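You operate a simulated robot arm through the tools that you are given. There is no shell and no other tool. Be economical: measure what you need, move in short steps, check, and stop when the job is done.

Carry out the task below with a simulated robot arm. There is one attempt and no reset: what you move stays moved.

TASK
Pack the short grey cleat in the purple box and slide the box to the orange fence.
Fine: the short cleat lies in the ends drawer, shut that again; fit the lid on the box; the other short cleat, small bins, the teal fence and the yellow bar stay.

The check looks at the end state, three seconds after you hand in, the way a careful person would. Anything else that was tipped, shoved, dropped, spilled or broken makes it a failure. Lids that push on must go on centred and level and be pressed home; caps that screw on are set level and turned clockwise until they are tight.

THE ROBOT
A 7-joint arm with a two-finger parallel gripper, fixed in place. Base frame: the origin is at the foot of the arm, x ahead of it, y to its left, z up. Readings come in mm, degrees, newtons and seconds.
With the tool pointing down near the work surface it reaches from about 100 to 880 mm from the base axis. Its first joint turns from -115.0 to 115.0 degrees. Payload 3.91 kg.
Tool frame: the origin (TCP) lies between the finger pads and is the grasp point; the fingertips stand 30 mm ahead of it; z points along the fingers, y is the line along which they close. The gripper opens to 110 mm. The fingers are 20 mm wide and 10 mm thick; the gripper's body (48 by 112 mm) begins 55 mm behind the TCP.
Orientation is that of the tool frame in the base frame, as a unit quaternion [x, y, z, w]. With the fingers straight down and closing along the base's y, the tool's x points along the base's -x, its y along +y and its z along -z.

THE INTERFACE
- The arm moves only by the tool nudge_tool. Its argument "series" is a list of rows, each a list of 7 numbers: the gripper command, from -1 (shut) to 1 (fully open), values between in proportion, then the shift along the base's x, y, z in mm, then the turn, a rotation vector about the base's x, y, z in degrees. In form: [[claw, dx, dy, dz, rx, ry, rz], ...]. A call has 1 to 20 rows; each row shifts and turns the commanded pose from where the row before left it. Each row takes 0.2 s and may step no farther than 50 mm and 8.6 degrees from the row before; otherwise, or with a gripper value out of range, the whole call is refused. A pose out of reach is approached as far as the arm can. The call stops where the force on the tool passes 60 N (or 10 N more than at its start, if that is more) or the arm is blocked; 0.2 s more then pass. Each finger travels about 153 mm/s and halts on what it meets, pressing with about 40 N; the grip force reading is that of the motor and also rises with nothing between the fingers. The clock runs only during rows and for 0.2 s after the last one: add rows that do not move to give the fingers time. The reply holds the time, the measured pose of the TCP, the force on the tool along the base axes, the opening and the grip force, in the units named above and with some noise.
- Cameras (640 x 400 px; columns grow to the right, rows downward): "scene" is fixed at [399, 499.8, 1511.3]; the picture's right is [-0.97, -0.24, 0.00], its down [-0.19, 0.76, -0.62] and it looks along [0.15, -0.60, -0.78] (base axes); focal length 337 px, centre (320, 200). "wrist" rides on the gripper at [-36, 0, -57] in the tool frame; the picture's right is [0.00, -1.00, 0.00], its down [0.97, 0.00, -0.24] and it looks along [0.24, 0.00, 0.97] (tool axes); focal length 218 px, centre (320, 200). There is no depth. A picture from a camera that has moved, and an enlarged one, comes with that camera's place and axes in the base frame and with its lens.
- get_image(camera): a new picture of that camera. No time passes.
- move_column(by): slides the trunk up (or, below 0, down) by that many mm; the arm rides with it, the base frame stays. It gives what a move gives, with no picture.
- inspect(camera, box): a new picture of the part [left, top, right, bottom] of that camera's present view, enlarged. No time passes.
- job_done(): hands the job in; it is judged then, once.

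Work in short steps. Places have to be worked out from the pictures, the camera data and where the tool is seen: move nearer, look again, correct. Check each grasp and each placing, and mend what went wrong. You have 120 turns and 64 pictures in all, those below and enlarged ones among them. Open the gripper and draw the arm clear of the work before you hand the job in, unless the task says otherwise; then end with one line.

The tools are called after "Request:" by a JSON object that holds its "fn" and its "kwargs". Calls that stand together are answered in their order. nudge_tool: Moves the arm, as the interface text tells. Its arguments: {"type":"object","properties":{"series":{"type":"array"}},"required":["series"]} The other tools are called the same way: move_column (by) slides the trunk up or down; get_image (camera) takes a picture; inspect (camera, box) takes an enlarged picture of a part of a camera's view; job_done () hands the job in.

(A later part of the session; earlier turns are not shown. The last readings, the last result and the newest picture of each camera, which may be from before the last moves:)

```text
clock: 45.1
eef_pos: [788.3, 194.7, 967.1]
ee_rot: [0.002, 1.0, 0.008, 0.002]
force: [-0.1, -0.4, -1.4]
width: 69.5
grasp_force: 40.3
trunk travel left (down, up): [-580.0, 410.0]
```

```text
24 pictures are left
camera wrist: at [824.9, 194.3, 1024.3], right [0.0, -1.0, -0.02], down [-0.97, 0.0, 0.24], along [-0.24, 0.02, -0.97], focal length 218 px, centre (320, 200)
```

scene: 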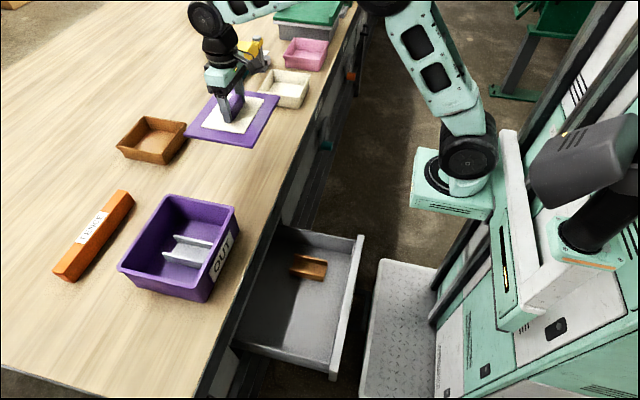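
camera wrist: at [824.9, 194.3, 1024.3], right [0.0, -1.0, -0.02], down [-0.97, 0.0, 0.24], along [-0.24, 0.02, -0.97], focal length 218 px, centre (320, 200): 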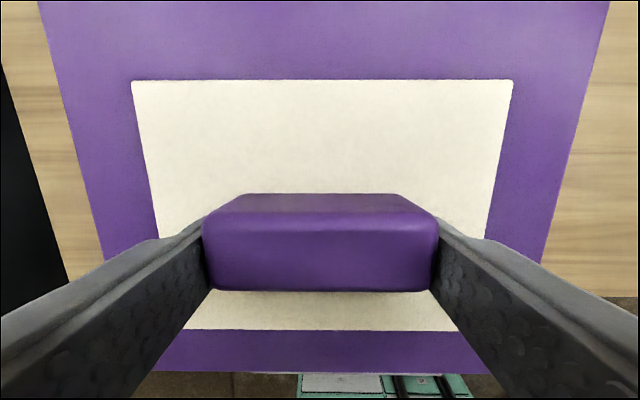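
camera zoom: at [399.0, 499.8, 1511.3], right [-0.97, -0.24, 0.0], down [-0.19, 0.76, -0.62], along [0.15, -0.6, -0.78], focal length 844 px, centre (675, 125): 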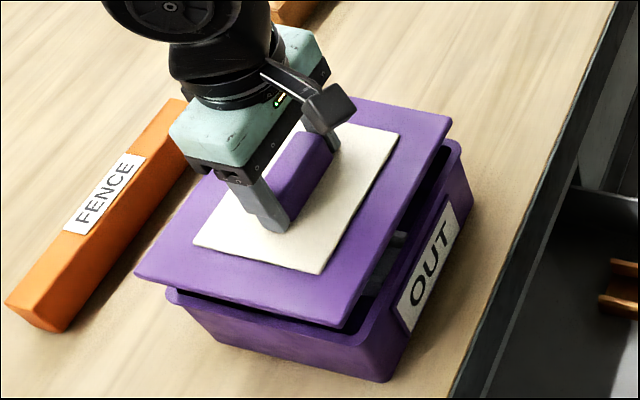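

The lid looks about 3–5 mm too far in +x. I shift back 3 mm, lower 12 mm and compare again with less parallax.

Request:
{"fn": "nudge_tool", "kwargs": {"series": [[0, -3, -1, -6, 0, 0, 0], [0, 0, 0, -6, 0, 0, 0], [0, 0, 0, 0, 0, 0, 0]]}}

Request:
{"fn": "inspect", "kwargs": {"camera": "scene", "box": [110, 180, 254, 310]}}

```text
clock: 45.9
eef_pos: [786.9, 193.1, 954.9]
ee_rot: [0.001, 1.0, 0.008, 0.002]
force: [-0.5, -0.5, -1.3]
width: 69.4
grasp_force: 40.3
trunk travel left (down, up): [-580.0, 410.0]
```

```text
3.08 times, centred on (182, 245) of scene
camera zoom: at [399.0, 499.8, 1511.3], right [-0.97, -0.24, 0.0], down [-0.19, 0.76, -0.62], along [0.15, -0.6, -0.78], focal length 1038 px, centre (745, 62)
```

zoom: 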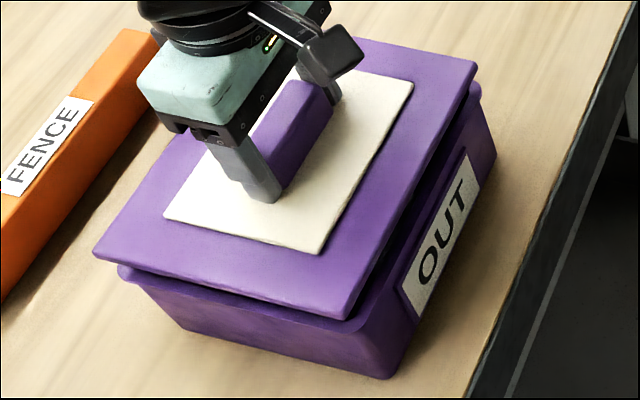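

Now the lid's centre ≈ (792, 193.5) against box ≈ (790.5, 193): within ~1.5 mm and parallel. Lowering in small steps, shifting −1.5 mm in x.

Request:
{"fn": "nudge_tool", "kwargs": {"series": [[0, -1.5, 0, -4, 0, 0, 0], [0, 0, 0, -3, 0, 0, 0], [0, 0, 0, -3, 0, 0, 0], [0, 0, 0, -2, 0, 0, 0], [0, 0, 0, 0, 0, 0, 0]]}}

Request:
{"fn": "inspect", "kwargs": {"camera": "scene", "box": [110, 180, 254, 310]}}

```text
clock: 47.1
eef_pos: [785.5, 192.7, 943.2]
ee_rot: [0.001, 1.0, 0.008, 0.002]
force: [0.2, 0.1, -1.2]
width: 69.8
grasp_force: 40.1
trunk travel left (down, up): [-580.0, 410.0]
```

```text
3.08 times, centred on (182, 245) of scene
camera zoom: at [399.0, 499.8, 1511.3], right [-0.97, -0.24, 0.0], down [-0.19, 0.76, -0.62], along [0.15, -0.6, -0.78], focal length 1038 px, centre (745, 62)
```

zoom: 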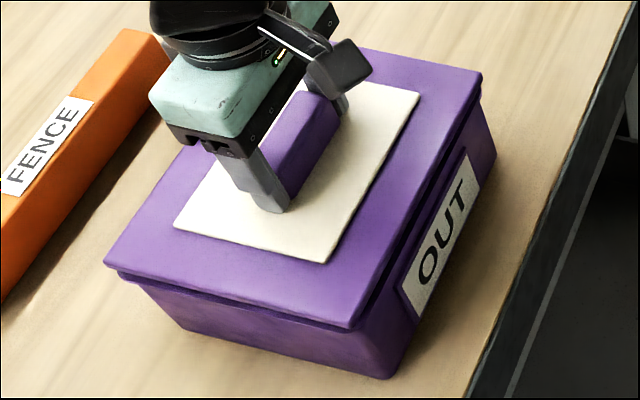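

Lid outline (703–880, 89–295) matches the rim (702–879, 89–296). Continuing down to contact.

Request:
{"fn": "nudge_tool", "kwargs": {"series": [[0, -0.8, 0.5, -3, 0, 0, 0], [0, 0, 0, -3, 0, 0, 0], [0, 0, 0, -2, 0, 0, 0], [0, 0, 0, -2, 0, 0, 0], [0, 0, 0, 0, 0, 0, 0]]}}

```text
clock: 48.3
eef_pos: [783.0, 193.0, 934.3]
ee_rot: [0.002, 1.0, 0.008, 0.003]
force: [-0.7, 0.0, 14.7]
width: 69.9
grasp_force: 40.2
trunk travel left (down, up): [-580.0, 410.0]
```

Contact begins at z≈934. Pressing a few mm more and watching.

Request:
{"fn": "nudge_tool", "kwargs": {"series": [[0, 0, 0, -2, 0, 0, 0], [0, 0, 0, -2, 0, 0, 0], [0, 0, 0, -2, 0, 0, 0], [0, 0, 0, 0, 0, 0, 0]]}}

Request:
{"fn": "inspect", "kwargs": {"camera": "scene", "box": [110, 180, 254, 310]}}

```text
clock: 49.3
eef_pos: [783.6, 194.2, 931.2]
ee_rot: [0.002, 1.0, 0.009, 0.005]
force: [5.8, -1.5, 38.0]
width: 69.9
grasp_force: 39.7
trunk travel left (down, up): [-580.0, 410.0]
```

```text
3.08 times, centred on (182, 245) of scene
camera zoom: at [399.0, 499.8, 1511.3], right [-0.97, -0.24, 0.0], down [-0.19, 0.76, -0.62], along [0.15, -0.6, -0.78], focal length 1038 px, centre (745, 62)
```

zoom: 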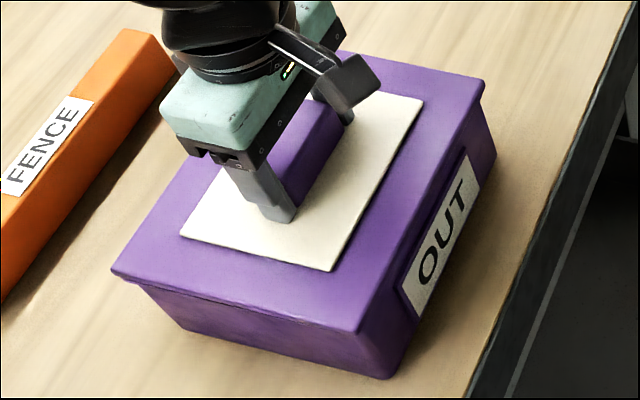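

Nearly flush. Pressing further to seat it.

Request:
{"fn": "nudge_tool", "kwargs": {"series": [[0, 0, 0, -3, 0, 0, 0], [0, 0, 0, -3, 0, 0, 0], [0, 0, 0, -3, 0, 0, 0], [0, 0, 0, 0, 0, 0, 0]]}}

```text
clock: 49.9
eef_pos: [785.1, 194.5, 930.7]
ee_rot: [0.002, 1.0, 0.01, 0.008]
force: [-1.2, 0.3, 21.1]
width: 69.8
grasp_force: 39.7
trunk travel left (down, up): [-580.0, 410.0]
stopped in row 3: the force on the tool passed its limit (the readings are from after the stop); the commanded pose is now the measured one
```

It resisted >60 N without moving further. I'll look closely along the rim for a gap.

Request:
{"fn": "inspect", "kwargs": {"camera": "scene", "box": [110, 225, 220, 310]}}

Request:
{"fn": "inspect", "kwargs": {"camera": "scene", "box": [180, 190, 250, 300]}}

```text
4.71 times, centred on (165, 268) of scene
camera zoom: at [399.0, 499.8, 1511.3], right [-0.97, -0.24, 0.0], down [-0.19, 0.76, -0.62], along [0.15, -0.6, -0.78], focal length 1588 px, centre (1049, -118)
```

zoom: 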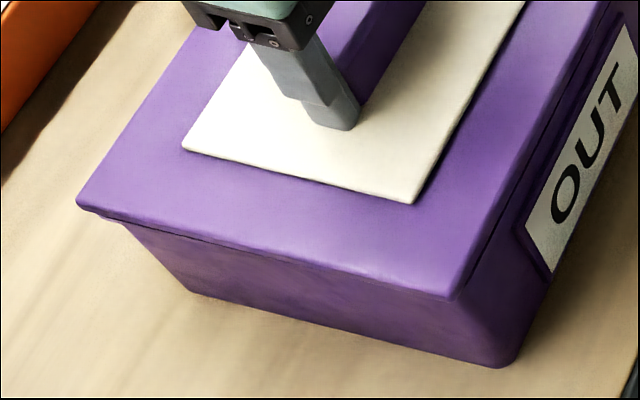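

```text
3.64 times, centred on (215, 245) of scene
camera zoom: at [399.0, 499.8, 1511.3], right [-0.97, -0.24, 0.0], down [-0.19, 0.76, -0.62], along [0.15, -0.6, -0.78], focal length 1227 px, centre (702, 36)
```

zoom: 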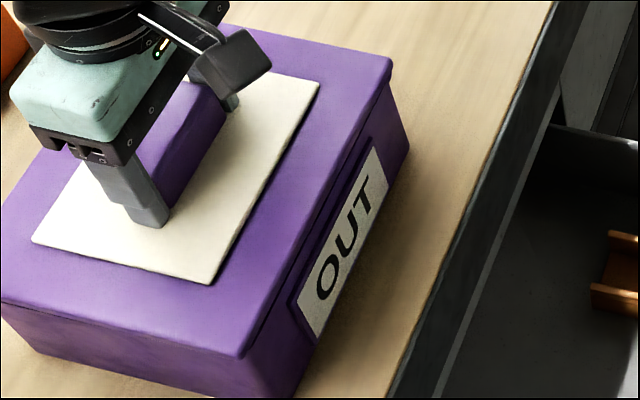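

It looks seated on all visible sides. I release, then press with closed fingers on the handle top and near the rim edges to make sure it is home.

Request:
{"fn": "nudge_tool", "kwargs": {"series": [[0.4, 0, 0, 1, 0, 0, 0], [0.8, 0, 0, 0, 0, 0, 0], [0.8, 0, 0, 30, 0, 0, 0], [0.2, 0, 0, 30, 0, 0, 0], [-0.6, 0, 0, 0, 0, 0, 0], [-1, 0, 0, 0, 0, 0, 0], [-1, 0, 0, 0, 0, 0, 0]]}}

Request:
{"fn": "nudge_tool", "kwargs": {"series": [[-1, 0, 0, -15, 0, 0, 0], [-1, 0, 0, -8, 0, 0, 0], [-1, 0, 0, -5, 0, 0, 0], [-1, 0, 0, -5, 0, 0, 0], [-1, 0, 0, -5, 0, 0, 0], [-1, 0, 0, -5, 0, 0, 0], [-1, 0, 0, -5, 0, 0, 0]]}}

```text
clock: 51.5
eef_pos: [786.2, 195.8, 987.9]
ee_rot: [0.002, 1.0, 0.011, 0.006]
force: [0.0, -0.2, -0.4]
width: 0.0
grasp_force: 37.4
trunk travel left (down, up): [-580.0, 410.0]
```

```text
clock: 52.7
eef_pos: [787.3, 193.4, 965.0]
ee_rot: [0.002, 1.0, 0.016, 0.017]
force: [-1.7, -4.0, 22.6]
width: 0.0
grasp_force: 37.4
trunk travel left (down, up): [-580.0, 410.0]
stopped in row 5: the force on the tool passed its limit (the readings are from after the stop); the commanded pose is now the measured one
```

Pressed to the force limit on the handle. Raising and looking from above at lid placement.

Request:
{"fn": "nudge_tool", "kwargs": {"series": [[-1, 0, 0, 30, 0, -1.5, 0], [-1, 0, 0, 40, -0.8, 0, 0], [-1, 0, 0, 0, 0, 0, 0]]}}

Request:
{"fn": "get_image", "kwargs": {"camera": "wrist"}}

Request:
{"fn": "inspect", "kwargs": {"camera": "scene", "box": [110, 170, 254, 310]}}

```text
clock: 53.5
eef_pos: [787.6, 194.1, 1030.3]
ee_rot: [0.002, 1.0, 0.007, 0.026]
force: [-0.5, -0.2, 0.5]
width: 0.0
grasp_force: 37.8
trunk travel left (down, up): [-580.0, 410.0]
```

```text
18 pictures are left
camera wrist: at [820.6, 194.2, 1089.4], right [0.0, -1.0, -0.01], down [-0.98, 0.0, 0.19], along [-0.19, 0.01, -0.98], focal length 218 px, centre (320, 200)
```

wrist: 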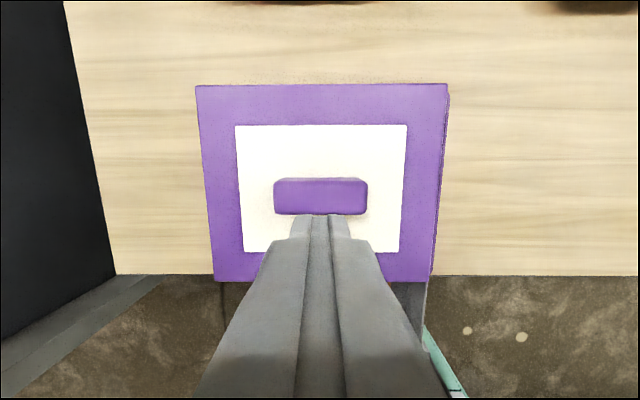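

```text
2.86 times, centred on (182, 240) of scene
camera zoom: at [399.0, 499.8, 1511.3], right [-0.97, -0.24, 0.0], down [-0.19, 0.76, -0.62], along [0.15, -0.6, -0.78], focal length 964 px, centre (714, 86)
```

zoom: 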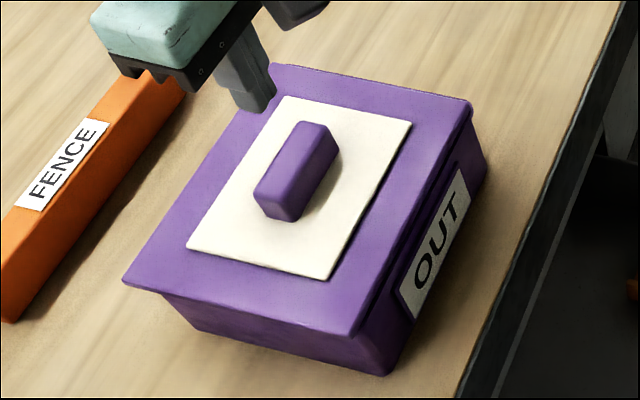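

The lid matches the rim outline in the scene view; the wrist view shows a sliver along the right edge, so I zoom there.

Request:
{"fn": "inspect", "kwargs": {"camera": "wrist", "box": [180, 70, 470, 290]}}

```text
1.82 times, centred on (325, 180) of wrist
camera zoom: at [820.6, 194.2, 1089.4], right [0.0, -1.0, -0.01], down [-0.98, 0.0, 0.19], along [-0.19, 0.01, -0.98], focal length 397 px, centre (311, 236)
```

zoom: 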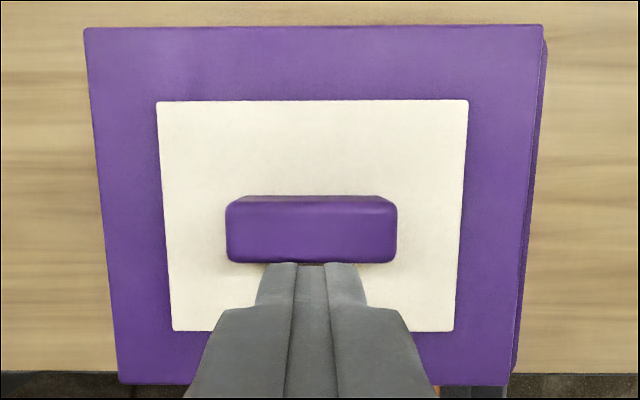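

There seems to be a small misfit at the right edge, maybe the box moved slightly. I compare with the earlier open-box view using the same crop.

Request:
{"fn": "inspect", "kwargs": {"camera": "scene", "box": [90, 170, 266, 310]}}

```text
2.86 times, centred on (178, 240) of scene
camera zoom: at [399.0, 499.8, 1511.3], right [-0.97, -0.24, 0.0], down [-0.19, 0.76, -0.62], along [0.15, -0.6, -0.78], focal length 964 px, centre (726, 86)
```

zoom: 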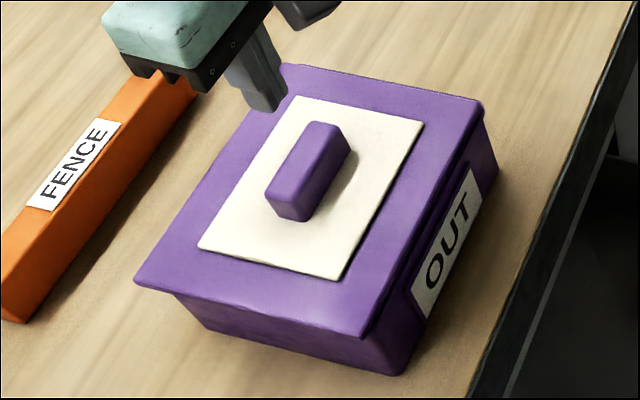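

The comparison shows the box turned slightly (~1.5–2°) under the lid while pressing, so the lid isn't properly fitted. I regrip the lid, lift it and re-measure the box.

Request:
{"fn": "nudge_tool", "kwargs": {"series": [[0.2, -2, 0, 0, 0, 2.8, 0], [0.8, 0, 0, 0, 0, 0, 0], [0.8, 0, 0, -35, 0, 0, 0], [0.8, 0, 0, -35, 0, 0, 0], [0.8, 0, 0, -20, 0, 0, 0], [0.8, 0, 0, 0, 0, 0, 0]]}}

Request:
{"fn": "nudge_tool", "kwargs": {"series": [[0.8, 0, 0, -5, 0, 0, 0], [0.5, 0, 0, 0, 0, 0, 0], [0.2, 0, 0, 0, 0, 0, 0], [0, 0, 0, 0, 0, 0, 0], [0, 0, 0, 0, 0, 0, 0]]}}

```text
clock: 54.9
eef_pos: [784.6, 194.2, 941.1]
ee_rot: [0.001, 1.0, 0.007, 0.003]
force: [-0.7, -0.5, -0.7]
width: 99.1
grasp_force: 0.1
trunk travel left (down, up): [-580.0, 410.0]
```

```text
clock: 56.1
eef_pos: [785.7, 194.5, 935.5]
ee_rot: [0.001, 1.0, 0.007, 0.003]
force: [-1.1, 1.4, 1.3]
width: 69.5
grasp_force: 40.1
trunk travel left (down, up): [-580.0, 410.0]
```

Gripped. Lifting gently while reading the force, to tell whether the lid was engaged.

Request:
{"fn": "nudge_tool", "kwargs": {"series": [[0, 0, 0, 4, 0, 0, 0], [0, 0, 0, 0, 0, 0, 0]]}}

```text
clock: 56.7
eef_pos: [785.8, 195.4, 939.9]
ee_rot: [0.002, 1.0, 0.007, 0.002]
force: [-0.4, -0.3, -2.2]
width: 69.6
grasp_force: 39.8
trunk travel left (down, up): [-580.0, 410.0]
```

No resistance, so it was not engaged. I lift the lid away to re-measure the box, and view it from the scene camera.

Request:
{"fn": "nudge_tool", "kwargs": {"series": [[0, 0, 0, 30, 0, 0, 0], [0, 0, 0, 40, 0, 0, 0], [0, 0, -20, 40, 0, 0, 0], [0, 0, -45, 10, 0, 0, 0], [0, 0, -45, 0, 0, 0, 0], [0, 0, -45, 0, 0, 0, 0], [0, 0, -45, 0, 0, 0, 0], [0, 0, -45, 0, 0, 0, 0], [0, 0, -30, 0, 0, 0, 0]]}}

Request:
{"fn": "nudge_tool", "kwargs": {"series": [[0, 0, 0, 0, 8.4, 0, 0], [0, 0, 0, 0, 8.4, 0, 0], [0, 0, 0, 0, 8.4, 0, 0], [0, 0, 0, 0, 8.4, 0, 0], [0, 0, 0, 0, 8.4, 0, 0], [0, 0, 0, 0, 8.4, 0, 0], [0, 0, 0, 0, 8.4, 0, 0], [0, 0, 0, 0, 0, 0, 0]]}}

Request:
{"fn": "inspect", "kwargs": {"camera": "scene", "box": [90, 60, 330, 310]}}

```text
clock: 58.7
eef_pos: [785.7, -79.3, 1062.0]
ee_rot: [0.002, 1.0, 0.007, 0.003]
force: [-0.4, 1.1, -0.7]
width: 69.5
grasp_force: 40.0
trunk travel left (down, up): [-580.0, 410.0]
```

```text
clock: 60.5
eef_pos: [785.3, -79.1, 1061.6]
ee_rot: [0.003, 0.867, 0.498, 0.001]
force: [-0.4, -0.3, -1.8]
width: 69.6
grasp_force: 39.9
trunk travel left (down, up): [-580.0, 410.0]
```

```text
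1.60 times, centred on (210, 185) of scene
camera zoom: at [399.0, 499.8, 1511.3], right [-0.97, -0.24, 0.0], down [-0.19, 0.76, -0.62], along [0.15, -0.6, -0.78], focal length 540 px, centre (496, 224)
```

zoom: 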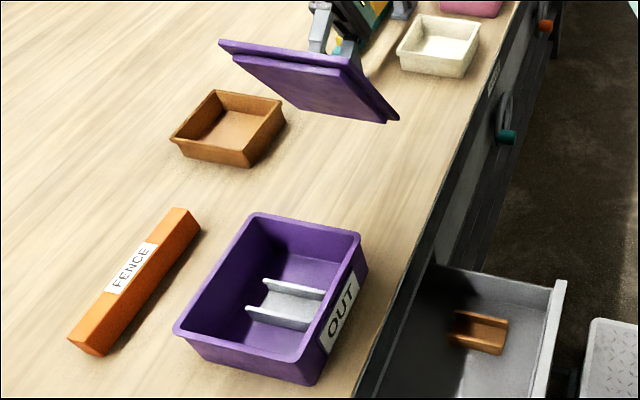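

The lid has a plug underneath, inset from the edges — so it must drop inside the rim. Restore the lid upright and measure the box precisely now.

Request:
{"fn": "nudge_tool", "kwargs": {"series": [[0, 0, 0, 0, -8.4, 0, 0], [0, 0, 0, 0, -8.4, 0, 0], [0, 0, 0, 0, -8.4, 0, 0], [0, 0, 0, 0, -8.4, 0, 0], [0, 0, 0, 0, -8.4, 0, 0], [0, 0, 0, 0, -8.4, 0, 0], [0, 0, 0, 0, -8.4, 0, 0], [0, 0, 0, 0, 0, 0, 0]]}}

Request:
{"fn": "inspect", "kwargs": {"camera": "scene", "box": [110, 180, 254, 310]}}

```text
clock: 62.3
eef_pos: [784.9, -81.2, 1060.9]
ee_rot: [0.002, 1.0, 0.007, 0.002]
force: [0.3, 0.3, -1.1]
width: 69.4
grasp_force: 40.1
trunk travel left (down, up): [-580.0, 410.0]
```

```text
3.08 times, centred on (182, 245) of scene
camera zoom: at [399.0, 499.8, 1511.3], right [-0.97, -0.24, 0.0], down [-0.19, 0.76, -0.62], along [0.15, -0.6, -0.78], focal length 1038 px, centre (745, 62)
```

zoom: 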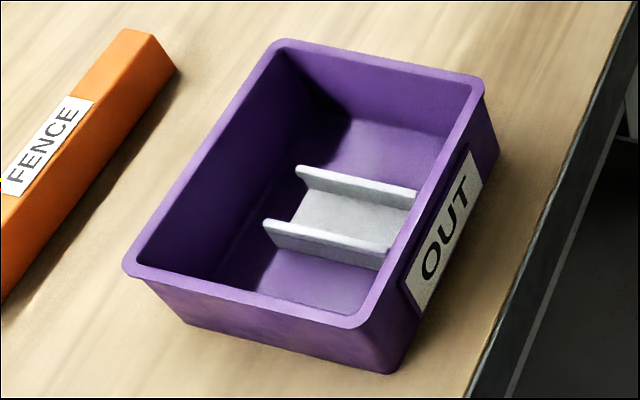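

Plug design confirmed; the box now sits about 3 mm lower in y than before: centre ≈ (790, 189). I bring the lid back over it with a TCP target of (785, 188.5) and lower to just above contact.

Request:
{"fn": "nudge_tool", "kwargs": {"series": [[0, 0, 45, 0, 0, 0, 0], [0, 0, 45, 0, 0, 0, 0], [0, 0, 45, 0, 0, 0, 0], [0, 0, 45, 0, 0, 0, 0], [0, 0, 45, 0, 0, 0, 0], [0, 0, 44.5, 0, 0, 0, 0], [0, 0, 0, -40, 0, 0, 0], [0, 0, 0, -40, 0, 0, 0], [0, 0, 0, -20, 0, 0, 0], [0, 0, 0, -10, 0, 0, 0], [0, 0, 0, -5, 0, 0, 0], [0, 0, 0, 0, 0, 0, 0]]}}

Request:
{"fn": "inspect", "kwargs": {"camera": "scene", "box": [110, 180, 254, 310]}}

```text
clock: 64.9
eef_pos: [786.8, 189.4, 943.5]
ee_rot: [0.002, 1.0, 0.007, 0.003]
force: [0.0, 0.5, -1.0]
width: 69.6
grasp_force: 40.5
trunk travel left (down, up): [-580.0, 410.0]
```

```text
3.08 times, centred on (182, 245) of scene
camera zoom: at [399.0, 499.8, 1511.3], right [-0.97, -0.24, 0.0], down [-0.19, 0.76, -0.62], along [0.15, -0.6, -0.78], focal length 1038 px, centre (745, 62)
```

zoom: 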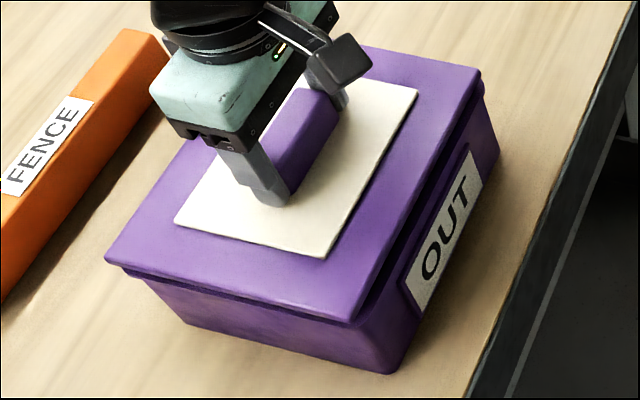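

Comparison suggests the lid is ~2 mm too far in +x. I correct that and lower in small steps watching the force.

Request:
{"fn": "nudge_tool", "kwargs": {"series": [[0, -2, 0, 0, 0, 0, 0], [0, 0, 0, -2, 0, 0, 0], [0, 0, 0, 0, 0, 0, 0]]}}

Request:
{"fn": "nudge_tool", "kwargs": {"series": [[0, 0, 0, -2, 0, 0, 0], [0, 0, 0, 0, 0, 0, 0]]}}

Request:
{"fn": "nudge_tool", "kwargs": {"series": [[0, 0, 0, -2, 0, 0, 0], [0, 0, 0, 0, 0, 0, 0]]}}

Request:
{"fn": "nudge_tool", "kwargs": {"series": [[0, 0, 0, -2, 0, 0, 0], [0, 0, 0, 0, 0, 0, 0]]}}

```text
clock: 65.7
eef_pos: [783.1, 190.3, 942.1]
ee_rot: [0.002, 1.0, 0.007, 0.003]
force: [-0.2, -0.4, -1.4]
width: 69.4
grasp_force: 40.2
trunk travel left (down, up): [-580.0, 410.0]
```

```text
clock: 66.3
eef_pos: [783.5, 190.0, 940.6]
ee_rot: [0.002, 1.0, 0.007, 0.003]
force: [0.5, -0.1, -1.3]
width: 69.6
grasp_force: 40.7
trunk travel left (down, up): [-580.0, 410.0]
```

```text
clock: 66.9
eef_pos: [782.9, 188.4, 939.0]
ee_rot: [0.0, 1.0, 0.007, 0.002]
force: [0.1, -0.3, -2.6]
width: 69.4
grasp_force: 39.3
trunk travel left (down, up): [-580.0, 410.0]
```

```text
clock: 67.5
eef_pos: [782.4, 189.3, 937.0]
ee_rot: [0.002, 1.0, 0.007, 0.003]
force: [-0.9, -0.5, 3.7]
width: 69.4
grasp_force: 39.9
trunk travel left (down, up): [-580.0, 410.0]
```

First light contact at z≈937. I press in small steps and watch how z and force evolve.

Request:
{"fn": "nudge_tool", "kwargs": {"series": [[0, 0, 0, -2, 0, 0, 0], [0, 0, 0, 0, 0, 0, 0]]}}

Request:
{"fn": "nudge_tool", "kwargs": {"series": [[0, 0, 0, -2, 0, 0, 0], [0, 0, 0, 0, 0, 0, 0]]}}

Request:
{"fn": "inspect", "kwargs": {"camera": "scene", "box": [110, 200, 240, 300]}}

```text
clock: 68.1
eef_pos: [783.7, 189.1, 937.1]
ee_rot: [0.001, 1.0, 0.006, 0.004]
force: [1.0, 1.5, 14.0]
width: 69.7
grasp_force: 40.2
trunk travel left (down, up): [-580.0, 410.0]
```

```text
clock: 68.7
eef_pos: [782.4, 190.0, 936.5]
ee_rot: [0.002, 1.0, 0.007, 0.006]
force: [6.8, 2.7, 30.4]
width: 69.4
grasp_force: 39.9
trunk travel left (down, up): [-580.0, 410.0]
```

```text
4.00 times, centred on (175, 250) of scene
camera zoom: at [399.0, 499.8, 1511.3], right [-0.97, -0.24, 0.0], down [-0.19, 0.76, -0.62], along [0.15, -0.6, -0.78], focal length 1350 px, centre (900, 0)
```

zoom: 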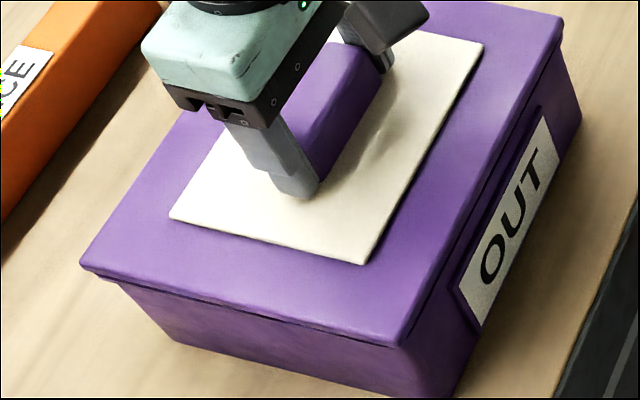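

Stiff contact at 937 now. One strong zoom at the near edge will tell whether the plate rests on the rim or the plug does.

Request:
{"fn": "inspect", "kwargs": {"camera": "scene", "box": [126, 255, 206, 305]}}

```text
8.00 times, centred on (166, 280) of scene
camera zoom: at [399.0, 499.8, 1511.3], right [-0.97, -0.24, 0.0], down [-0.19, 0.76, -0.62], along [0.15, -0.6, -0.78], focal length 2699 px, centre (1552, -440)
```

zoom: 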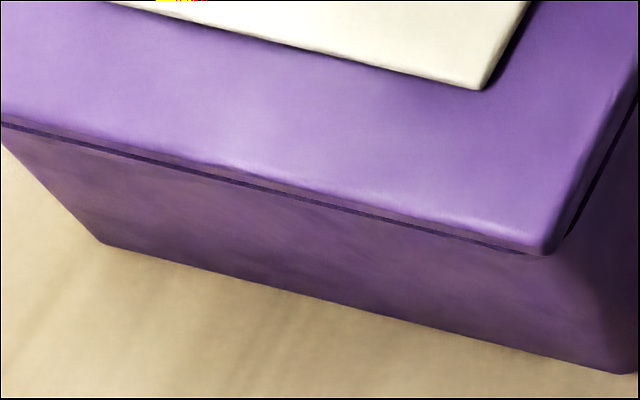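

A gap of a few mm remains, and the reaction (+x, +y) suggests nudging the lid +1.5 mm in x. I do so and press.

Request:
{"fn": "nudge_tool", "kwargs": {"series": [[0, 0, 0, 3, 0, 0, 0], [0, 1.5, 0.5, 0, 0, 0, 0], [0, 0, 0, -3, 0, 0, 0], [0, 0, 0, -2, 0, 0, 0], [0, 0, 0, -2, 0, 0, 0], [0, 0, 0, 0, 0, 0, 0]]}}

```text
clock: 70.1
eef_pos: [782.3, 189.1, 933.4]
ee_rot: [0.002, 1.0, 0.008, 0.005]
force: [-4.3, 0.3, 37.9]
width: 69.6
grasp_force: 40.0
trunk travel left (down, up): [-580.0, 410.0]
```

It sank ~3 mm further (933.4). Continue pressing.

Request:
{"fn": "nudge_tool", "kwargs": {"series": [[0, 0, 0, -2, 0, 0, 0], [0, 0, 0, -2, 0, 0, 0], [0, 0, 0, 0, 0, 0, 0]]}}

Request:
{"fn": "nudge_tool", "kwargs": {"series": [[0, 0, 0, -2, 0, 0, 0], [0, 0, 0, -2, 0, 0, 0], [0, 0, 0, 0, 0, 0, 0]]}}

Request:
{"fn": "inspect", "kwargs": {"camera": "scene", "box": [110, 180, 254, 310]}}

```text
clock: 70.9
eef_pos: [783.5, 189.1, 929.9]
ee_rot: [0.002, 1.0, 0.01, 0.007]
force: [-3.7, 1.6, 44.6]
width: 70.0
grasp_force: 39.5
trunk travel left (down, up): [-580.0, 410.0]
```

```text
clock: 71.5
eef_pos: [785.2, 190.3, 931.1]
ee_rot: [0.002, 1.0, 0.01, 0.009]
force: [-2.9, -0.4, 21.5]
width: 69.7
grasp_force: 39.8
trunk travel left (down, up): [-580.0, 410.0]
stopped in row 2: the force on the tool passed its limit (the readings are from after the stop); the commanded pose is now the measured one
```

```text
3.08 times, centred on (182, 245) of scene
camera zoom: at [399.0, 499.8, 1511.3], right [-0.97, -0.24, 0.0], down [-0.19, 0.76, -0.62], along [0.15, -0.6, -0.78], focal length 1038 px, centre (745, 62)
```

zoom: 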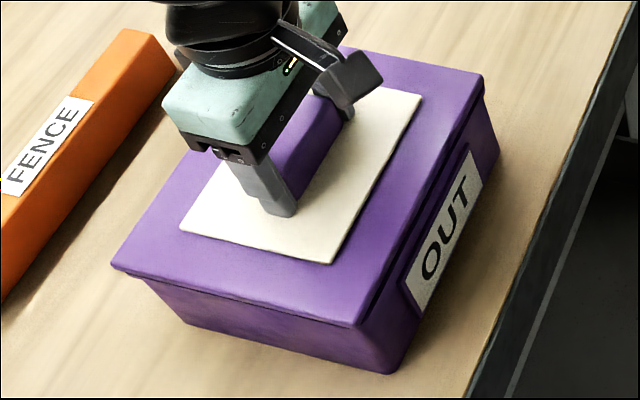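

It sank ~6–7 mm in total and the box didn't shift; the lid now sits about one plate thickness above the rim. Release, press on the handle top, then check from above.

Request:
{"fn": "nudge_tool", "kwargs": {"series": [[0.4, 0, 0, 1, 0, 0, 0], [0.8, 0, 0, 0, 0, 0, 0], [0.8, 0, 0, 30, 0, 1, 0], [0.2, 0, 0, 30, 0, 0, 0], [-0.6, 0, 0, 0, 0, 0, 0], [-1, 0, 0, 0, 0, 0, 0], [-1, 0, 0, 0, 0, 0, 0]]}}

Request:
{"fn": "nudge_tool", "kwargs": {"series": [[-1, 0, 0, -15, 0, 0, 0], [-1, 0, 0, -8, 0, 0, 0], [-1, 0, 0, -4, 0, 0, 0], [-1, 0, 0, -4, 0, 0, 0], [-1, 0, 0, -4, 0, 0, 0], [-1, 0, 0, -4, 0, 0, 0], [-1, 0, 0, -4, 0, 0, 0]]}}

Request:
{"fn": "nudge_tool", "kwargs": {"series": [[-1, 0, 0, 30, 0, 1, 0], [-1, 0, 0, 40, 0, 0, 0], [-1, 0, 0, 0, 0, 0, 0]]}}

Request:
{"fn": "inspect", "kwargs": {"camera": "wrist", "box": [180, 70, 470, 290]}}

```text
clock: 73.1
eef_pos: [786.7, 189.7, 991.3]
ee_rot: [0.002, 1.0, 0.009, -0.002]
force: [-0.3, -0.5, 0.8]
width: 0.0
grasp_force: 37.4
trunk travel left (down, up): [-580.0, 410.0]
```

```text
clock: 74.4
eef_pos: [786.9, 191.3, 965.4]
ee_rot: [0.003, 1.0, 0.013, 0.007]
force: [-1.1, -1.6, 20.2]
width: 0.1
grasp_force: 37.9
trunk travel left (down, up): [-580.0, 410.0]
stopped in row 6: the force on the tool passed its limit (the readings are from after the stop); the commanded pose is now the measured one
```

```text
clock: 75.2
eef_pos: [787.2, 188.2, 1031.5]
ee_rot: [0.002, 1.0, 0.011, -0.006]
force: [0.8, -0.6, 0.4]
width: 0.0
grasp_force: 37.9
trunk travel left (down, up): [-580.0, 410.0]
```

```text
1.82 times, centred on (325, 180) of wrist
camera zoom: at [824.5, 188.3, 1088.7], right [0.0, -1.0, -0.02], down [-0.97, 0.0, 0.25], along [-0.25, 0.02, -0.97], focal length 397 px, centre (311, 236)
```

zoom: 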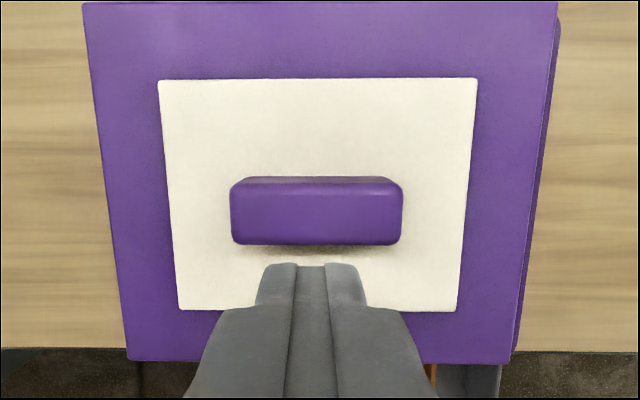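

The handle-top height equals the earlier attempt's, so the grip may have slipped instead. An 8× zoom of the same near edge compares the gap with before.

Request:
{"fn": "inspect", "kwargs": {"camera": "scene", "box": [126, 255, 206, 305]}}

```text
8.00 times, centred on (166, 280) of scene
camera zoom: at [399.0, 499.8, 1511.3], right [-0.97, -0.24, 0.0], down [-0.19, 0.76, -0.62], along [0.15, -0.6, -0.78], focal length 2699 px, centre (1552, -440)
```

zoom: 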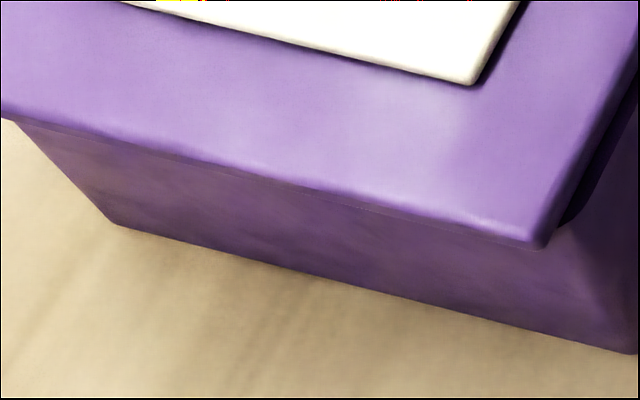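

All measurements (rim z≈887, lid plate 8 mm above it, rise over table) say the plug is inside but loosely, and the box slid ~7 mm in −y under it, so the lid is off-centre by ≈ (−2.5, +7). I regrip the handle to re-centre it.

Request:
{"fn": "nudge_tool", "kwargs": {"series": [[0.2, -2, -2, 0, -0.4, -0.7, 0], [0.8, 0, 0, 0, 0, 0, 0], [0.8, 0, 0, -35, 0, 0, 0], [0.8, 0, 0, -35, 0, 0, 0], [0.8, 0, 0, -20, 0, 0, 0], [0.8, 0, 0, -8, 0, 0, 0], [0.5, 0, 0, 0, 0, 0, 0], [0.2, 0, 0, 0, 0, 0, 0], [0, 0, 0, 0, 0, 0, 0], [0, 0, 0, 0, 0, 0, 0]]}}

```text
clock: 77.4
eef_pos: [783.6, 187.1, 934.7]
ee_rot: [0.002, 1.0, 0.008, 0.002]
force: [0.5, 1.1, 0.6]
width: 69.6
grasp_force: 40.2
trunk travel left (down, up): [-580.0, 410.0]
```

Gripped. Lifting 3 mm and probing toward −y in small steps, watching the side force to find the cavity wall.

Request:
{"fn": "nudge_tool", "kwargs": {"series": [[0, 0, 0, 3, 0, 0, 0], [0, 0, -2, 0, 0, 0, 0], [0, 0, 0, 0, 0, 0, 0]]}}

Request:
{"fn": "nudge_tool", "kwargs": {"series": [[0, 0, -2, 0, 0, 0, 0], [0, 0, 0, 0, 0, 0, 0]]}}

Request:
{"fn": "nudge_tool", "kwargs": {"series": [[0, 0, -2, 0, 0, 0, 0], [0, 0, 0, 0, 0, 0, 0]]}}

Request:
{"fn": "nudge_tool", "kwargs": {"series": [[0, 0, -2, 0, 0, 0, 0], [0, 0, 0, 0, 0, 0, 0]]}}

```text
clock: 78.2
eef_pos: [785.0, 186.6, 935.3]
ee_rot: [0.002, 1.0, 0.009, 0.002]
force: [-0.1, 0.4, -2.0]
width: 69.5
grasp_force: 40.3
trunk travel left (down, up): [-580.0, 410.0]
```

```text
clock: 78.8
eef_pos: [785.0, 183.6, 936.8]
ee_rot: [0.002, 1.0, 0.008, 0.002]
force: [0.1, 0.3, -1.5]
width: 69.5
grasp_force: 40.0
trunk travel left (down, up): [-580.0, 410.0]
```

```text
clock: 79.4
eef_pos: [785.6, 182.4, 936.6]
ee_rot: [0.003, 1.0, 0.008, 0.002]
force: [-0.1, -0.7, -1.0]
width: 69.6
grasp_force: 40.0
trunk travel left (down, up): [-580.0, 410.0]
```

```text
clock: 80.0
eef_pos: [784.8, 180.6, 937.5]
ee_rot: [0.001, 1.0, 0.01, 0.002]
force: [-0.1, -0.5, -1.0]
width: 69.8
grasp_force: 39.7
trunk travel left (down, up): [-580.0, 410.0]
```

No side contact. Now nearer the estimated box centre, I shift x +2 and lower gently to see whether it drops deeper than the previous rest (≈934.5).

Request:
{"fn": "nudge_tool", "kwargs": {"series": [[0, 2, 0, -3, 0, 0, 0], [0, 0, 0, 0, 0, 0, 0]]}}

Request:
{"fn": "nudge_tool", "kwargs": {"series": [[0, 0, 0, -3, 0, 0, 0], [0, 0, 0, 0, 0, 0, 0]]}}

Request:
{"fn": "nudge_tool", "kwargs": {"series": [[0, 0, 0, -2, 0, 0, 0], [0, 0, 0, 0, 0, 0, 0]]}}

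```text
clock: 80.6
eef_pos: [787.5, 180.4, 934.8]
ee_rot: [0.002, 1.0, 0.008, 0.002]
force: [-0.3, 0.0, 2.1]
width: 69.7
grasp_force: 39.8
trunk travel left (down, up): [-580.0, 410.0]
```

```text
clock: 81.2
eef_pos: [787.6, 180.6, 931.9]
ee_rot: [0.001, 1.0, 0.009, 0.004]
force: [-0.3, -1.0, 21.3]
width: 69.6
grasp_force: 40.1
trunk travel left (down, up): [-580.0, 410.0]
```

```text
clock: 81.8
eef_pos: [787.6, 180.1, 932.9]
ee_rot: [0.003, 1.0, 0.01, 0.005]
force: [1.1, -1.3, 38.7]
width: 70.0
grasp_force: 40.1
trunk travel left (down, up): [-580.0, 410.0]
```

Contact at the same plane. A picture for alignment now.

Request:
{"fn": "inspect", "kwargs": {"camera": "scene", "box": [110, 180, 254, 310]}}

```text
3.08 times, centred on (182, 245) of scene
camera zoom: at [399.0, 499.8, 1511.3], right [-0.97, -0.24, 0.0], down [-0.19, 0.76, -0.62], along [0.15, -0.6, -0.78], focal length 1038 px, centre (745, 62)
```

zoom: 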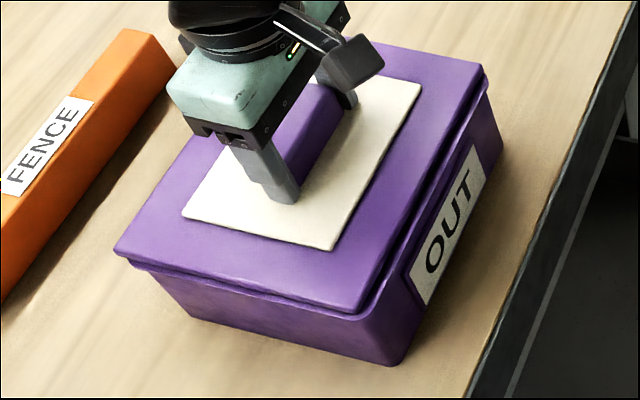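

Ambiguous whether the plug is in. A clean test: raise, offset 25 mm in x where the plug must sit on the rim, and find the contact height there.

Request:
{"fn": "nudge_tool", "kwargs": {"series": [[0, 0, 0, 15, 0, 0, 0], [0, 0, 0, 15, 0, 0, 0], [0, 12, 0, 0, 0, 0, 0], [0, 13, 0, 0, 0, 0, 0], [0, 0, 0, -6, 0, 0, 0], [0, 0, 0, 0, 0, 0, 0]]}}

Request:
{"fn": "nudge_tool", "kwargs": {"series": [[0, 0, 0, -3, 0, 0, 0], [0, 0, 0, -3, 0, 0, 0], [0, 0, 0, 0, 0, 0, 0]]}}

Request:
{"fn": "nudge_tool", "kwargs": {"series": [[0, 0, 0, -3, 0, 0, 0], [0, 0, 0, 0, 0, 0, 0]]}}

Request:
{"fn": "nudge_tool", "kwargs": {"series": [[0, 0, 0, -3, 0, 0, 0], [0, 0, 0, 0, 0, 0, 0]]}}

```text
clock: 83.2
eef_pos: [812.5, 179.6, 952.2]
ee_rot: [0.003, 1.0, 0.008, 0.002]
force: [1.1, -0.5, -2.1]
width: 69.7
grasp_force: 39.7
trunk travel left (down, up): [-580.0, 410.0]
```

```text
clock: 84.0
eef_pos: [813.3, 180.0, 946.2]
ee_rot: [0.002, 1.0, 0.009, 0.002]
force: [0.0, 0.2, -1.9]
width: 69.5
grasp_force: 40.5
trunk travel left (down, up): [-580.0, 410.0]
```

```text
clock: 84.6
eef_pos: [812.6, 179.1, 944.3]
ee_rot: [0.002, 1.0, 0.009, 0.003]
force: [-0.7, -0.1, 6.3]
width: 69.4
grasp_force: 39.9
trunk travel left (down, up): [-580.0, 410.0]
```

```text
clock: 85.2
eef_pos: [811.3, 179.8, 943.7]
ee_rot: [0.001, 1.0, 0.01, 0.003]
force: [0.2, 1.6, 19.3]
width: 69.6
grasp_force: 40.3
trunk travel left (down, up): [-580.0, 410.0]
```

At the offset the contact is at 944 versus 934 before, so the plug does enter ~10 mm when aligned: the lid was seated. The box centre computes to ≈ (792.5, 180), i.e. TCP (787, 180) — I return there, lower, press and release.

Request:
{"fn": "nudge_tool", "kwargs": {"series": [[0, 0, 0, 10, 0, 0, 0], [0, -12, 0, 5, 0, 0, 0], [0, -13, 0, 0, 0, 0, 0], [0, 0, 0, 0, 0, 0, 0], [0, 0, 0, -10, 0, 0, 0], [0, 0, 0, -6, 0, 0, 0], [0, 0, 0, -3, 0, 0, 0], [0, 0, 0, 0, 0, 0, 0]]}}

Request:
{"fn": "nudge_tool", "kwargs": {"series": [[0, 0, 0, -3, 0, 0, 0], [0, 0, 0, -3, 0, 0, 0], [0, 0, 0, 0, 0, 0, 0]]}}

```text
clock: 87.0
eef_pos: [787.6, 181.5, 937.8]
ee_rot: [0.002, 1.0, 0.01, 0.002]
force: [-4.8, 3.9, 15.1]
width: 70.0
grasp_force: 40.0
trunk travel left (down, up): [-580.0, 410.0]
```

```text
clock: 87.8
eef_pos: [787.2, 181.7, 936.6]
ee_rot: [0.002, 1.0, 0.009, 0.006]
force: [-7.3, 4.9, 50.8]
width: 69.9
grasp_force: 40.4
trunk travel left (down, up): [-580.0, 410.0]
```

Now it catches at 937–938 with a side reaction (−x, +y): the plug touches a wall. I follow the reaction: lift, shift (−2, +1.5), and press again.

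Request:
{"fn": "nudge_tool", "kwargs": {"series": [[0, 0, 0, 6, 0, 0, 0], [0, -2, 1.5, 0, 0, 0, 0], [0, 0, 0, -4, 0, 0, 0], [0, 0, 0, 0, 0, 0, 0]]}}

Request:
{"fn": "nudge_tool", "kwargs": {"series": [[0, 0, 0, -3, 0, 0, 0], [0, 0, 0, 0, 0, 0, 0]]}}

Request:
{"fn": "nudge_tool", "kwargs": {"series": [[0, 0, 0, -3, 0, 0, 0], [0, 0, 0, 0, 0, 0, 0]]}}

```text
clock: 88.8
eef_pos: [786.7, 181.3, 935.2]
ee_rot: [0.002, 1.0, 0.009, 0.006]
force: [7.1, -1.1, 42.3]
width: 69.7
grasp_force: 39.9
trunk travel left (down, up): [-580.0, 410.0]
```

```text
clock: 89.4
eef_pos: [786.2, 181.0, 935.8]
ee_rot: [0.002, 1.0, 0.011, 0.008]
force: [4.7, -8.7, 55.5]
width: 70.1
grasp_force: 39.8
trunk travel left (down, up): [-580.0, 410.0]
```

```text
clock: 89.8
eef_pos: [786.6, 181.7, 936.7]
ee_rot: [0.002, 1.0, 0.011, 0.01]
force: [-3.2, -1.1, 22.2]
width: 69.8
grasp_force: 39.8
trunk travel left (down, up): [-580.0, 410.0]
stopped in row 2: the force on the tool passed its limit (the readings are from after the stop); the commanded pose is now the measured one
```

Firm now around 935–936. I release and look from higher up, where parallax is small, to judge centring on all sides.

Request:
{"fn": "nudge_tool", "kwargs": {"series": [[0.4, 0, 0, 1, 0, 0, 0], [0.8, 0, 0, 0, 0, 0, 0], [0.8, 0, 0, 30, 0, 1, 0], [0.2, -10, 0, 30, -0.4, 0, 0], [-0.6, -10, 0, 40, 0, 0, 0], [-1, -10, 0, 40, 0, 0, 0], [-1, 0, 0, 0, 0, 0, 0]]}}

Request:
{"fn": "move_column", "kwargs": {"by": 150}}

Request:
{"fn": "inspect", "kwargs": {"camera": "wrist", "box": [230, 110, 400, 216]}}

```text
clock: 91.4
eef_pos: [759.8, 182.1, 1076.0]
ee_rot: [0.002, 1.0, 0.008, 0.0]
force: [-0.3, 0.3, -0.5]
width: 0.0
grasp_force: 37.3
trunk travel left (down, up): [-580.0, 410.0]
```

```text
clock: 93.1
eef_pos: [759.0, 181.1, 1224.3]
ee_rot: [0.003, 1.0, 0.008, 0.0]
force: [0.3, -0.9, 0.1]
width: 0.0
grasp_force: 37.8
trunk travel left (down, up): [-730.0, 260.0]
```

```text
3.76 times, centred on (315, 163) of wrist
camera zoom: at [795.2, 182.6, 1282.4], right [-0.01, -1.0, -0.01], down [-0.97, 0.0, 0.24], along [-0.24, 0.02, -0.97], focal length 822 px, centre (339, 339)
```

zoom: 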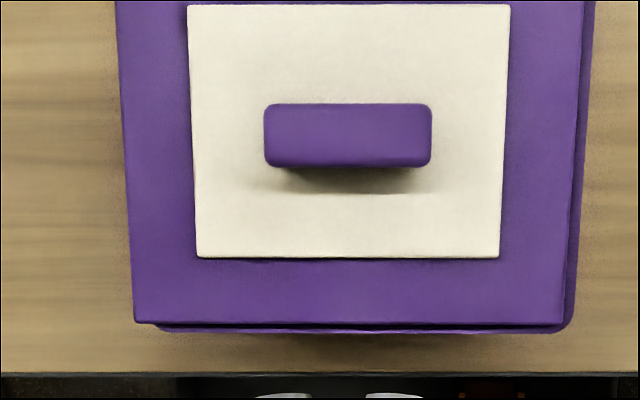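

Clear view: the rim protrudes ~6 mm in front and on the right side, none on the left, so the lid must move about (−4, −7) mm. I regrip, lift the plug out, shift, and lower.

Request:
{"fn": "move_column", "kwargs": {"by": -150}}

Request:
{"fn": "nudge_tool", "kwargs": {"series": [[0.2, 13, 0, -40, 0, 0, 0], [0.8, 13, 0, -40, 0, 0, 0], [0.8, 0, 0, -30, 0, 0, 0], [0.8, 0, 0, -20, 0, 0, 0], [0.8, 0, 0, -11, 0, 0, 0], [0.5, 0, 0, 0, 0, 0, 0], [0.2, 0, 0, 0, 0, 0, 0], [0, 0, 0, 0, 0, 0, 0], [0, 0, 0, 0, 0, 0, 0]]}}

```text
clock: 94.9
eef_pos: [757.5, 182.4, 1074.9]
ee_rot: [0.003, 1.0, 0.009, 0.0]
force: [0.1, -0.5, 0.8]
width: 0.0
grasp_force: 38.0
trunk travel left (down, up): [-580.0, 410.0]
```

```text
clock: 96.9
eef_pos: [783.2, 182.4, 933.4]
ee_rot: [0.003, 1.0, 0.007, 0.0]
force: [0.7, 0.7, 0.1]
width: 69.6
grasp_force: 40.2
trunk travel left (down, up): [-580.0, 410.0]
```

Gripped. Lift 16 mm, shift (−4, −7), lower while monitoring.

Request:
{"fn": "nudge_tool", "kwargs": {"series": [[0, 0, 0, 8, 0, 0, 0], [0, 0, 0, 8, 0, 0, 0], [0, -4, -7, 0, 0, 0, 0], [0, 0, 0, 0, 0, 0, 0], [0, 0, 0, -8, 0, 0, 0], [0, 0, 0, -4, 0, 0, 0], [0, 0, 0, 0, 0, 0, 0]]}}

Request:
{"fn": "nudge_tool", "kwargs": {"series": [[0, 0, 0, -3, 0, 0, 0], [0, 0, 0, 0, 0, 0, 0]]}}

Request:
{"fn": "nudge_tool", "kwargs": {"series": [[0, 0, 0, -3, 0, 0, 0], [0, 0, 0, 0, 0, 0, 0]]}}

Request:
{"fn": "nudge_tool", "kwargs": {"series": [[0, 0, 0, -3, 0, 0, 0], [0, 0, 0, 0, 0, 0, 0]]}}

```text
clock: 98.5
eef_pos: [781.4, 175.3, 937.4]
ee_rot: [0.003, 1.0, 0.007, 0.0]
force: [0.5, -0.5, -1.0]
width: 69.5
grasp_force: 39.8
trunk travel left (down, up): [-580.0, 410.0]
```

```text
clock: 99.1
eef_pos: [780.5, 174.6, 934.7]
ee_rot: [0.003, 1.0, 0.008, 0.0]
force: [-0.1, 0.0, -0.6]
width: 69.7
grasp_force: 39.9
trunk travel left (down, up): [-580.0, 410.0]
```

```text
clock: 99.7
eef_pos: [780.4, 175.5, 933.6]
ee_rot: [0.003, 1.0, 0.008, 0.001]
force: [-0.6, 1.4, 14.4]
width: 69.4
grasp_force: 40.3
trunk travel left (down, up): [-580.0, 410.0]
```

```text
clock: 100.3
eef_pos: [781.4, 174.5, 933.2]
ee_rot: [0.003, 1.0, 0.009, 0.003]
force: [3.7, 0.5, 36.8]
width: 69.8
grasp_force: 40.1
trunk travel left (down, up): [-580.0, 410.0]
```

Contact at 933.6 — about 9–10 mm below the on-rim height, so the plug is in and the plate is on the rim. Press to the limit, release, look again from above.

Request:
{"fn": "nudge_tool", "kwargs": {"series": [[0, 0, 0, -2, 0, 0, 0], [0, 0, 0, -2, 0, 0, 0], [0, 0, 0, 0, 0, 0, 0]]}}

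Request:
{"fn": "nudge_tool", "kwargs": {"series": [[0.0, 0, 0, 2, 0, 0, 0], [0.4, 0, 0, 0, 0, 0, 0], [0.8, 0, 0, 0, 0, 0, 0], [0.8, 0, 0, 30, 0, 0, 0], [0.2, -10, 0, 30, 0, 0, 0], [-0.6, -10, 0, 40, 0, 0, 0], [-1, 0, 0, 40, 0, 0, 0], [-1, 0, 0, 0, 0, 0, 0]]}}

Request:
{"fn": "move_column", "kwargs": {"by": 150}}

Request:
{"fn": "inspect", "kwargs": {"camera": "wrist", "box": [230, 95, 400, 201]}}

```text
clock: 101.1
eef_pos: [781.3, 175.2, 930.5]
ee_rot: [0.003, 1.0, 0.009, 0.004]
force: [3.2, 1.2, 44.8]
width: 69.9
grasp_force: 39.8
trunk travel left (down, up): [-580.0, 410.0]
```

```text
clock: 102.9
eef_pos: [759.9, 173.7, 1070.6]
ee_rot: [0.002, 1.0, 0.007, 0.0]
force: [0.9, -0.3, -2.0]
width: 69.2
grasp_force: 39.7
trunk travel left (down, up): [-580.0, 410.0]
```

```text
clock: 104.6
eef_pos: [761.0, 175.1, 1220.0]
ee_rot: [0.003, 1.0, 0.008, 0.0]
force: [0.3, -0.3, -1.2]
width: 69.3
grasp_force: 39.6
trunk travel left (down, up): [-730.0, 260.0]
```

```text
3.76 times, centred on (315, 148) of wrist
camera zoom: at [797.5, 175.4, 1277.3], right [-0.01, -1.0, -0.01], down [-0.97, 0.0, 0.24], along [-0.24, 0.02, -0.97], focal length 822 px, centre (339, 396)
```

zoom: 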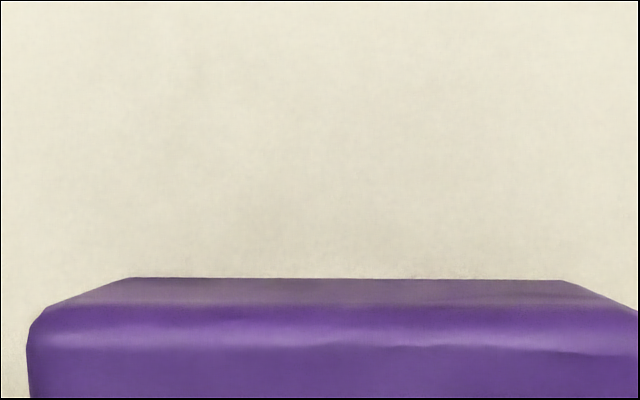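

The fingers re-caught the top of the handle while closing, so the lid came up with them. I go back down the same way and set it down again.

Request:
{"fn": "move_column", "kwargs": {"by": -150}}

Request:
{"fn": "nudge_tool", "kwargs": {"series": [[-0.4, 10, 0, -20, 0, 0, 0], [-0.4, 11, 0, -20, 0, 0, 0], [-0.4, 0, 0, -20, 0, 0, 0], [-0.4, 0, 0, 0, 0, 0, 0]]}}

```text
clock: 106.4
eef_pos: [760.9, 176.0, 1069.5]
ee_rot: [0.003, 1.0, 0.007, 0.0]
force: [0.1, 1.0, -1.4]
width: 69.1
grasp_force: 40.3
trunk travel left (down, up): [-580.0, 410.0]
```

```text
clock: 107.4
eef_pos: [781.5, 174.3, 1010.0]
ee_rot: [0.003, 1.0, 0.007, 0.0]
force: [0.0, 0.7, -1.6]
width: 69.2
grasp_force: 40.5
trunk travel left (down, up): [-580.0, 410.0]
```

Lid held above the box at the right xy. Lowering step by step to find contact.

Request:
{"fn": "nudge_tool", "kwargs": {"series": [[-0.4, 0, 0, -15, 0, 0, 0], [-0.4, 0, 0, -12, 0, 0, 0], [-0.4, 0, 0, -6, 0, 0, 0], [-0.4, 0, 0, 0, 0, 0, 0]]}}

Request:
{"fn": "nudge_tool", "kwargs": {"series": [[-0.4, 0, 0, -4, 0, 0, 0], [-0.4, 0, 0, -4, 0, 0, 0], [-0.4, 0, 0, 0, 0, 0, 0]]}}

```text
clock: 108.4
eef_pos: [781.3, 175.3, 977.5]
ee_rot: [0.002, 1.0, 0.008, 0.001]
force: [0.3, -0.8, -1.8]
width: 69.3
grasp_force: 40.2
trunk travel left (down, up): [-580.0, 410.0]
```

```text
clock: 109.2
eef_pos: [781.4, 174.9, 972.7]
ee_rot: [0.003, 1.0, 0.008, 0.003]
force: [-2.6, -3.8, 38.5]
width: 70.0
grasp_force: 40.3
trunk travel left (down, up): [-580.0, 410.0]
```

Contact comes ~10 mm too high: the plug is resting on the rim now. I look.

Request:
{"fn": "inspect", "kwargs": {"camera": "scene", "box": [110, 170, 264, 310]}}

```text
2.86 times, centred on (187, 240) of scene
camera zoom: at [399.0, 499.8, 1511.3], right [-0.97, -0.24, 0.0], down [-0.19, 0.76, -0.62], along [0.15, -0.6, -0.78], focal length 964 px, centre (700, 86)
```

zoom: 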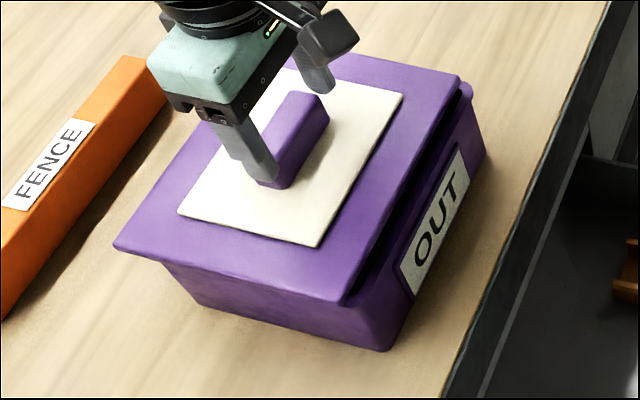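

The lid hangs tilted because only the fingertips hold it. I open to let it settle on the rim, then regrip lower on the handle.

Request:
{"fn": "nudge_tool", "kwargs": {"series": [[-0.4, 0, 0, -1, 0, 0, 0], [0.3, 0, 0, 0, 0, 0, 0], [0.5, 0, 0, 0, 0, 0, 0], [1, 0, 0, 0, 0, 0, 0], [1, 0, 0, -10, 0, 0, 0], [1, 0, 0, -10, 0, 0, 0], [1, 0, 0, -8, 0, 0, 0], [1, 0, 0, 0, 0, 0, 0]]}}

Request:
{"fn": "get_image", "kwargs": {"camera": "wrist"}}

```text
clock: 111.0
eef_pos: [781.8, 174.8, 942.6]
ee_rot: [0.003, 1.0, 0.008, 0.002]
force: [-2.0, -0.3, 13.6]
width: 110.2
grasp_force: 0.1
trunk travel left (down, up): [-580.0, 410.0]
```

```text
2 pictures are left
camera wrist: at [818.3, 175.3, 999.3], right [-0.01, -1.0, -0.02], down [-0.97, 0.0, 0.24], along [-0.24, 0.02, -0.97], focal length 218 px, centre (320, 200)
```

wrist: 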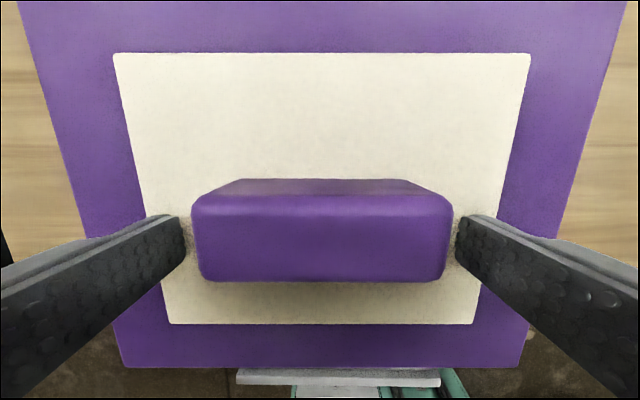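

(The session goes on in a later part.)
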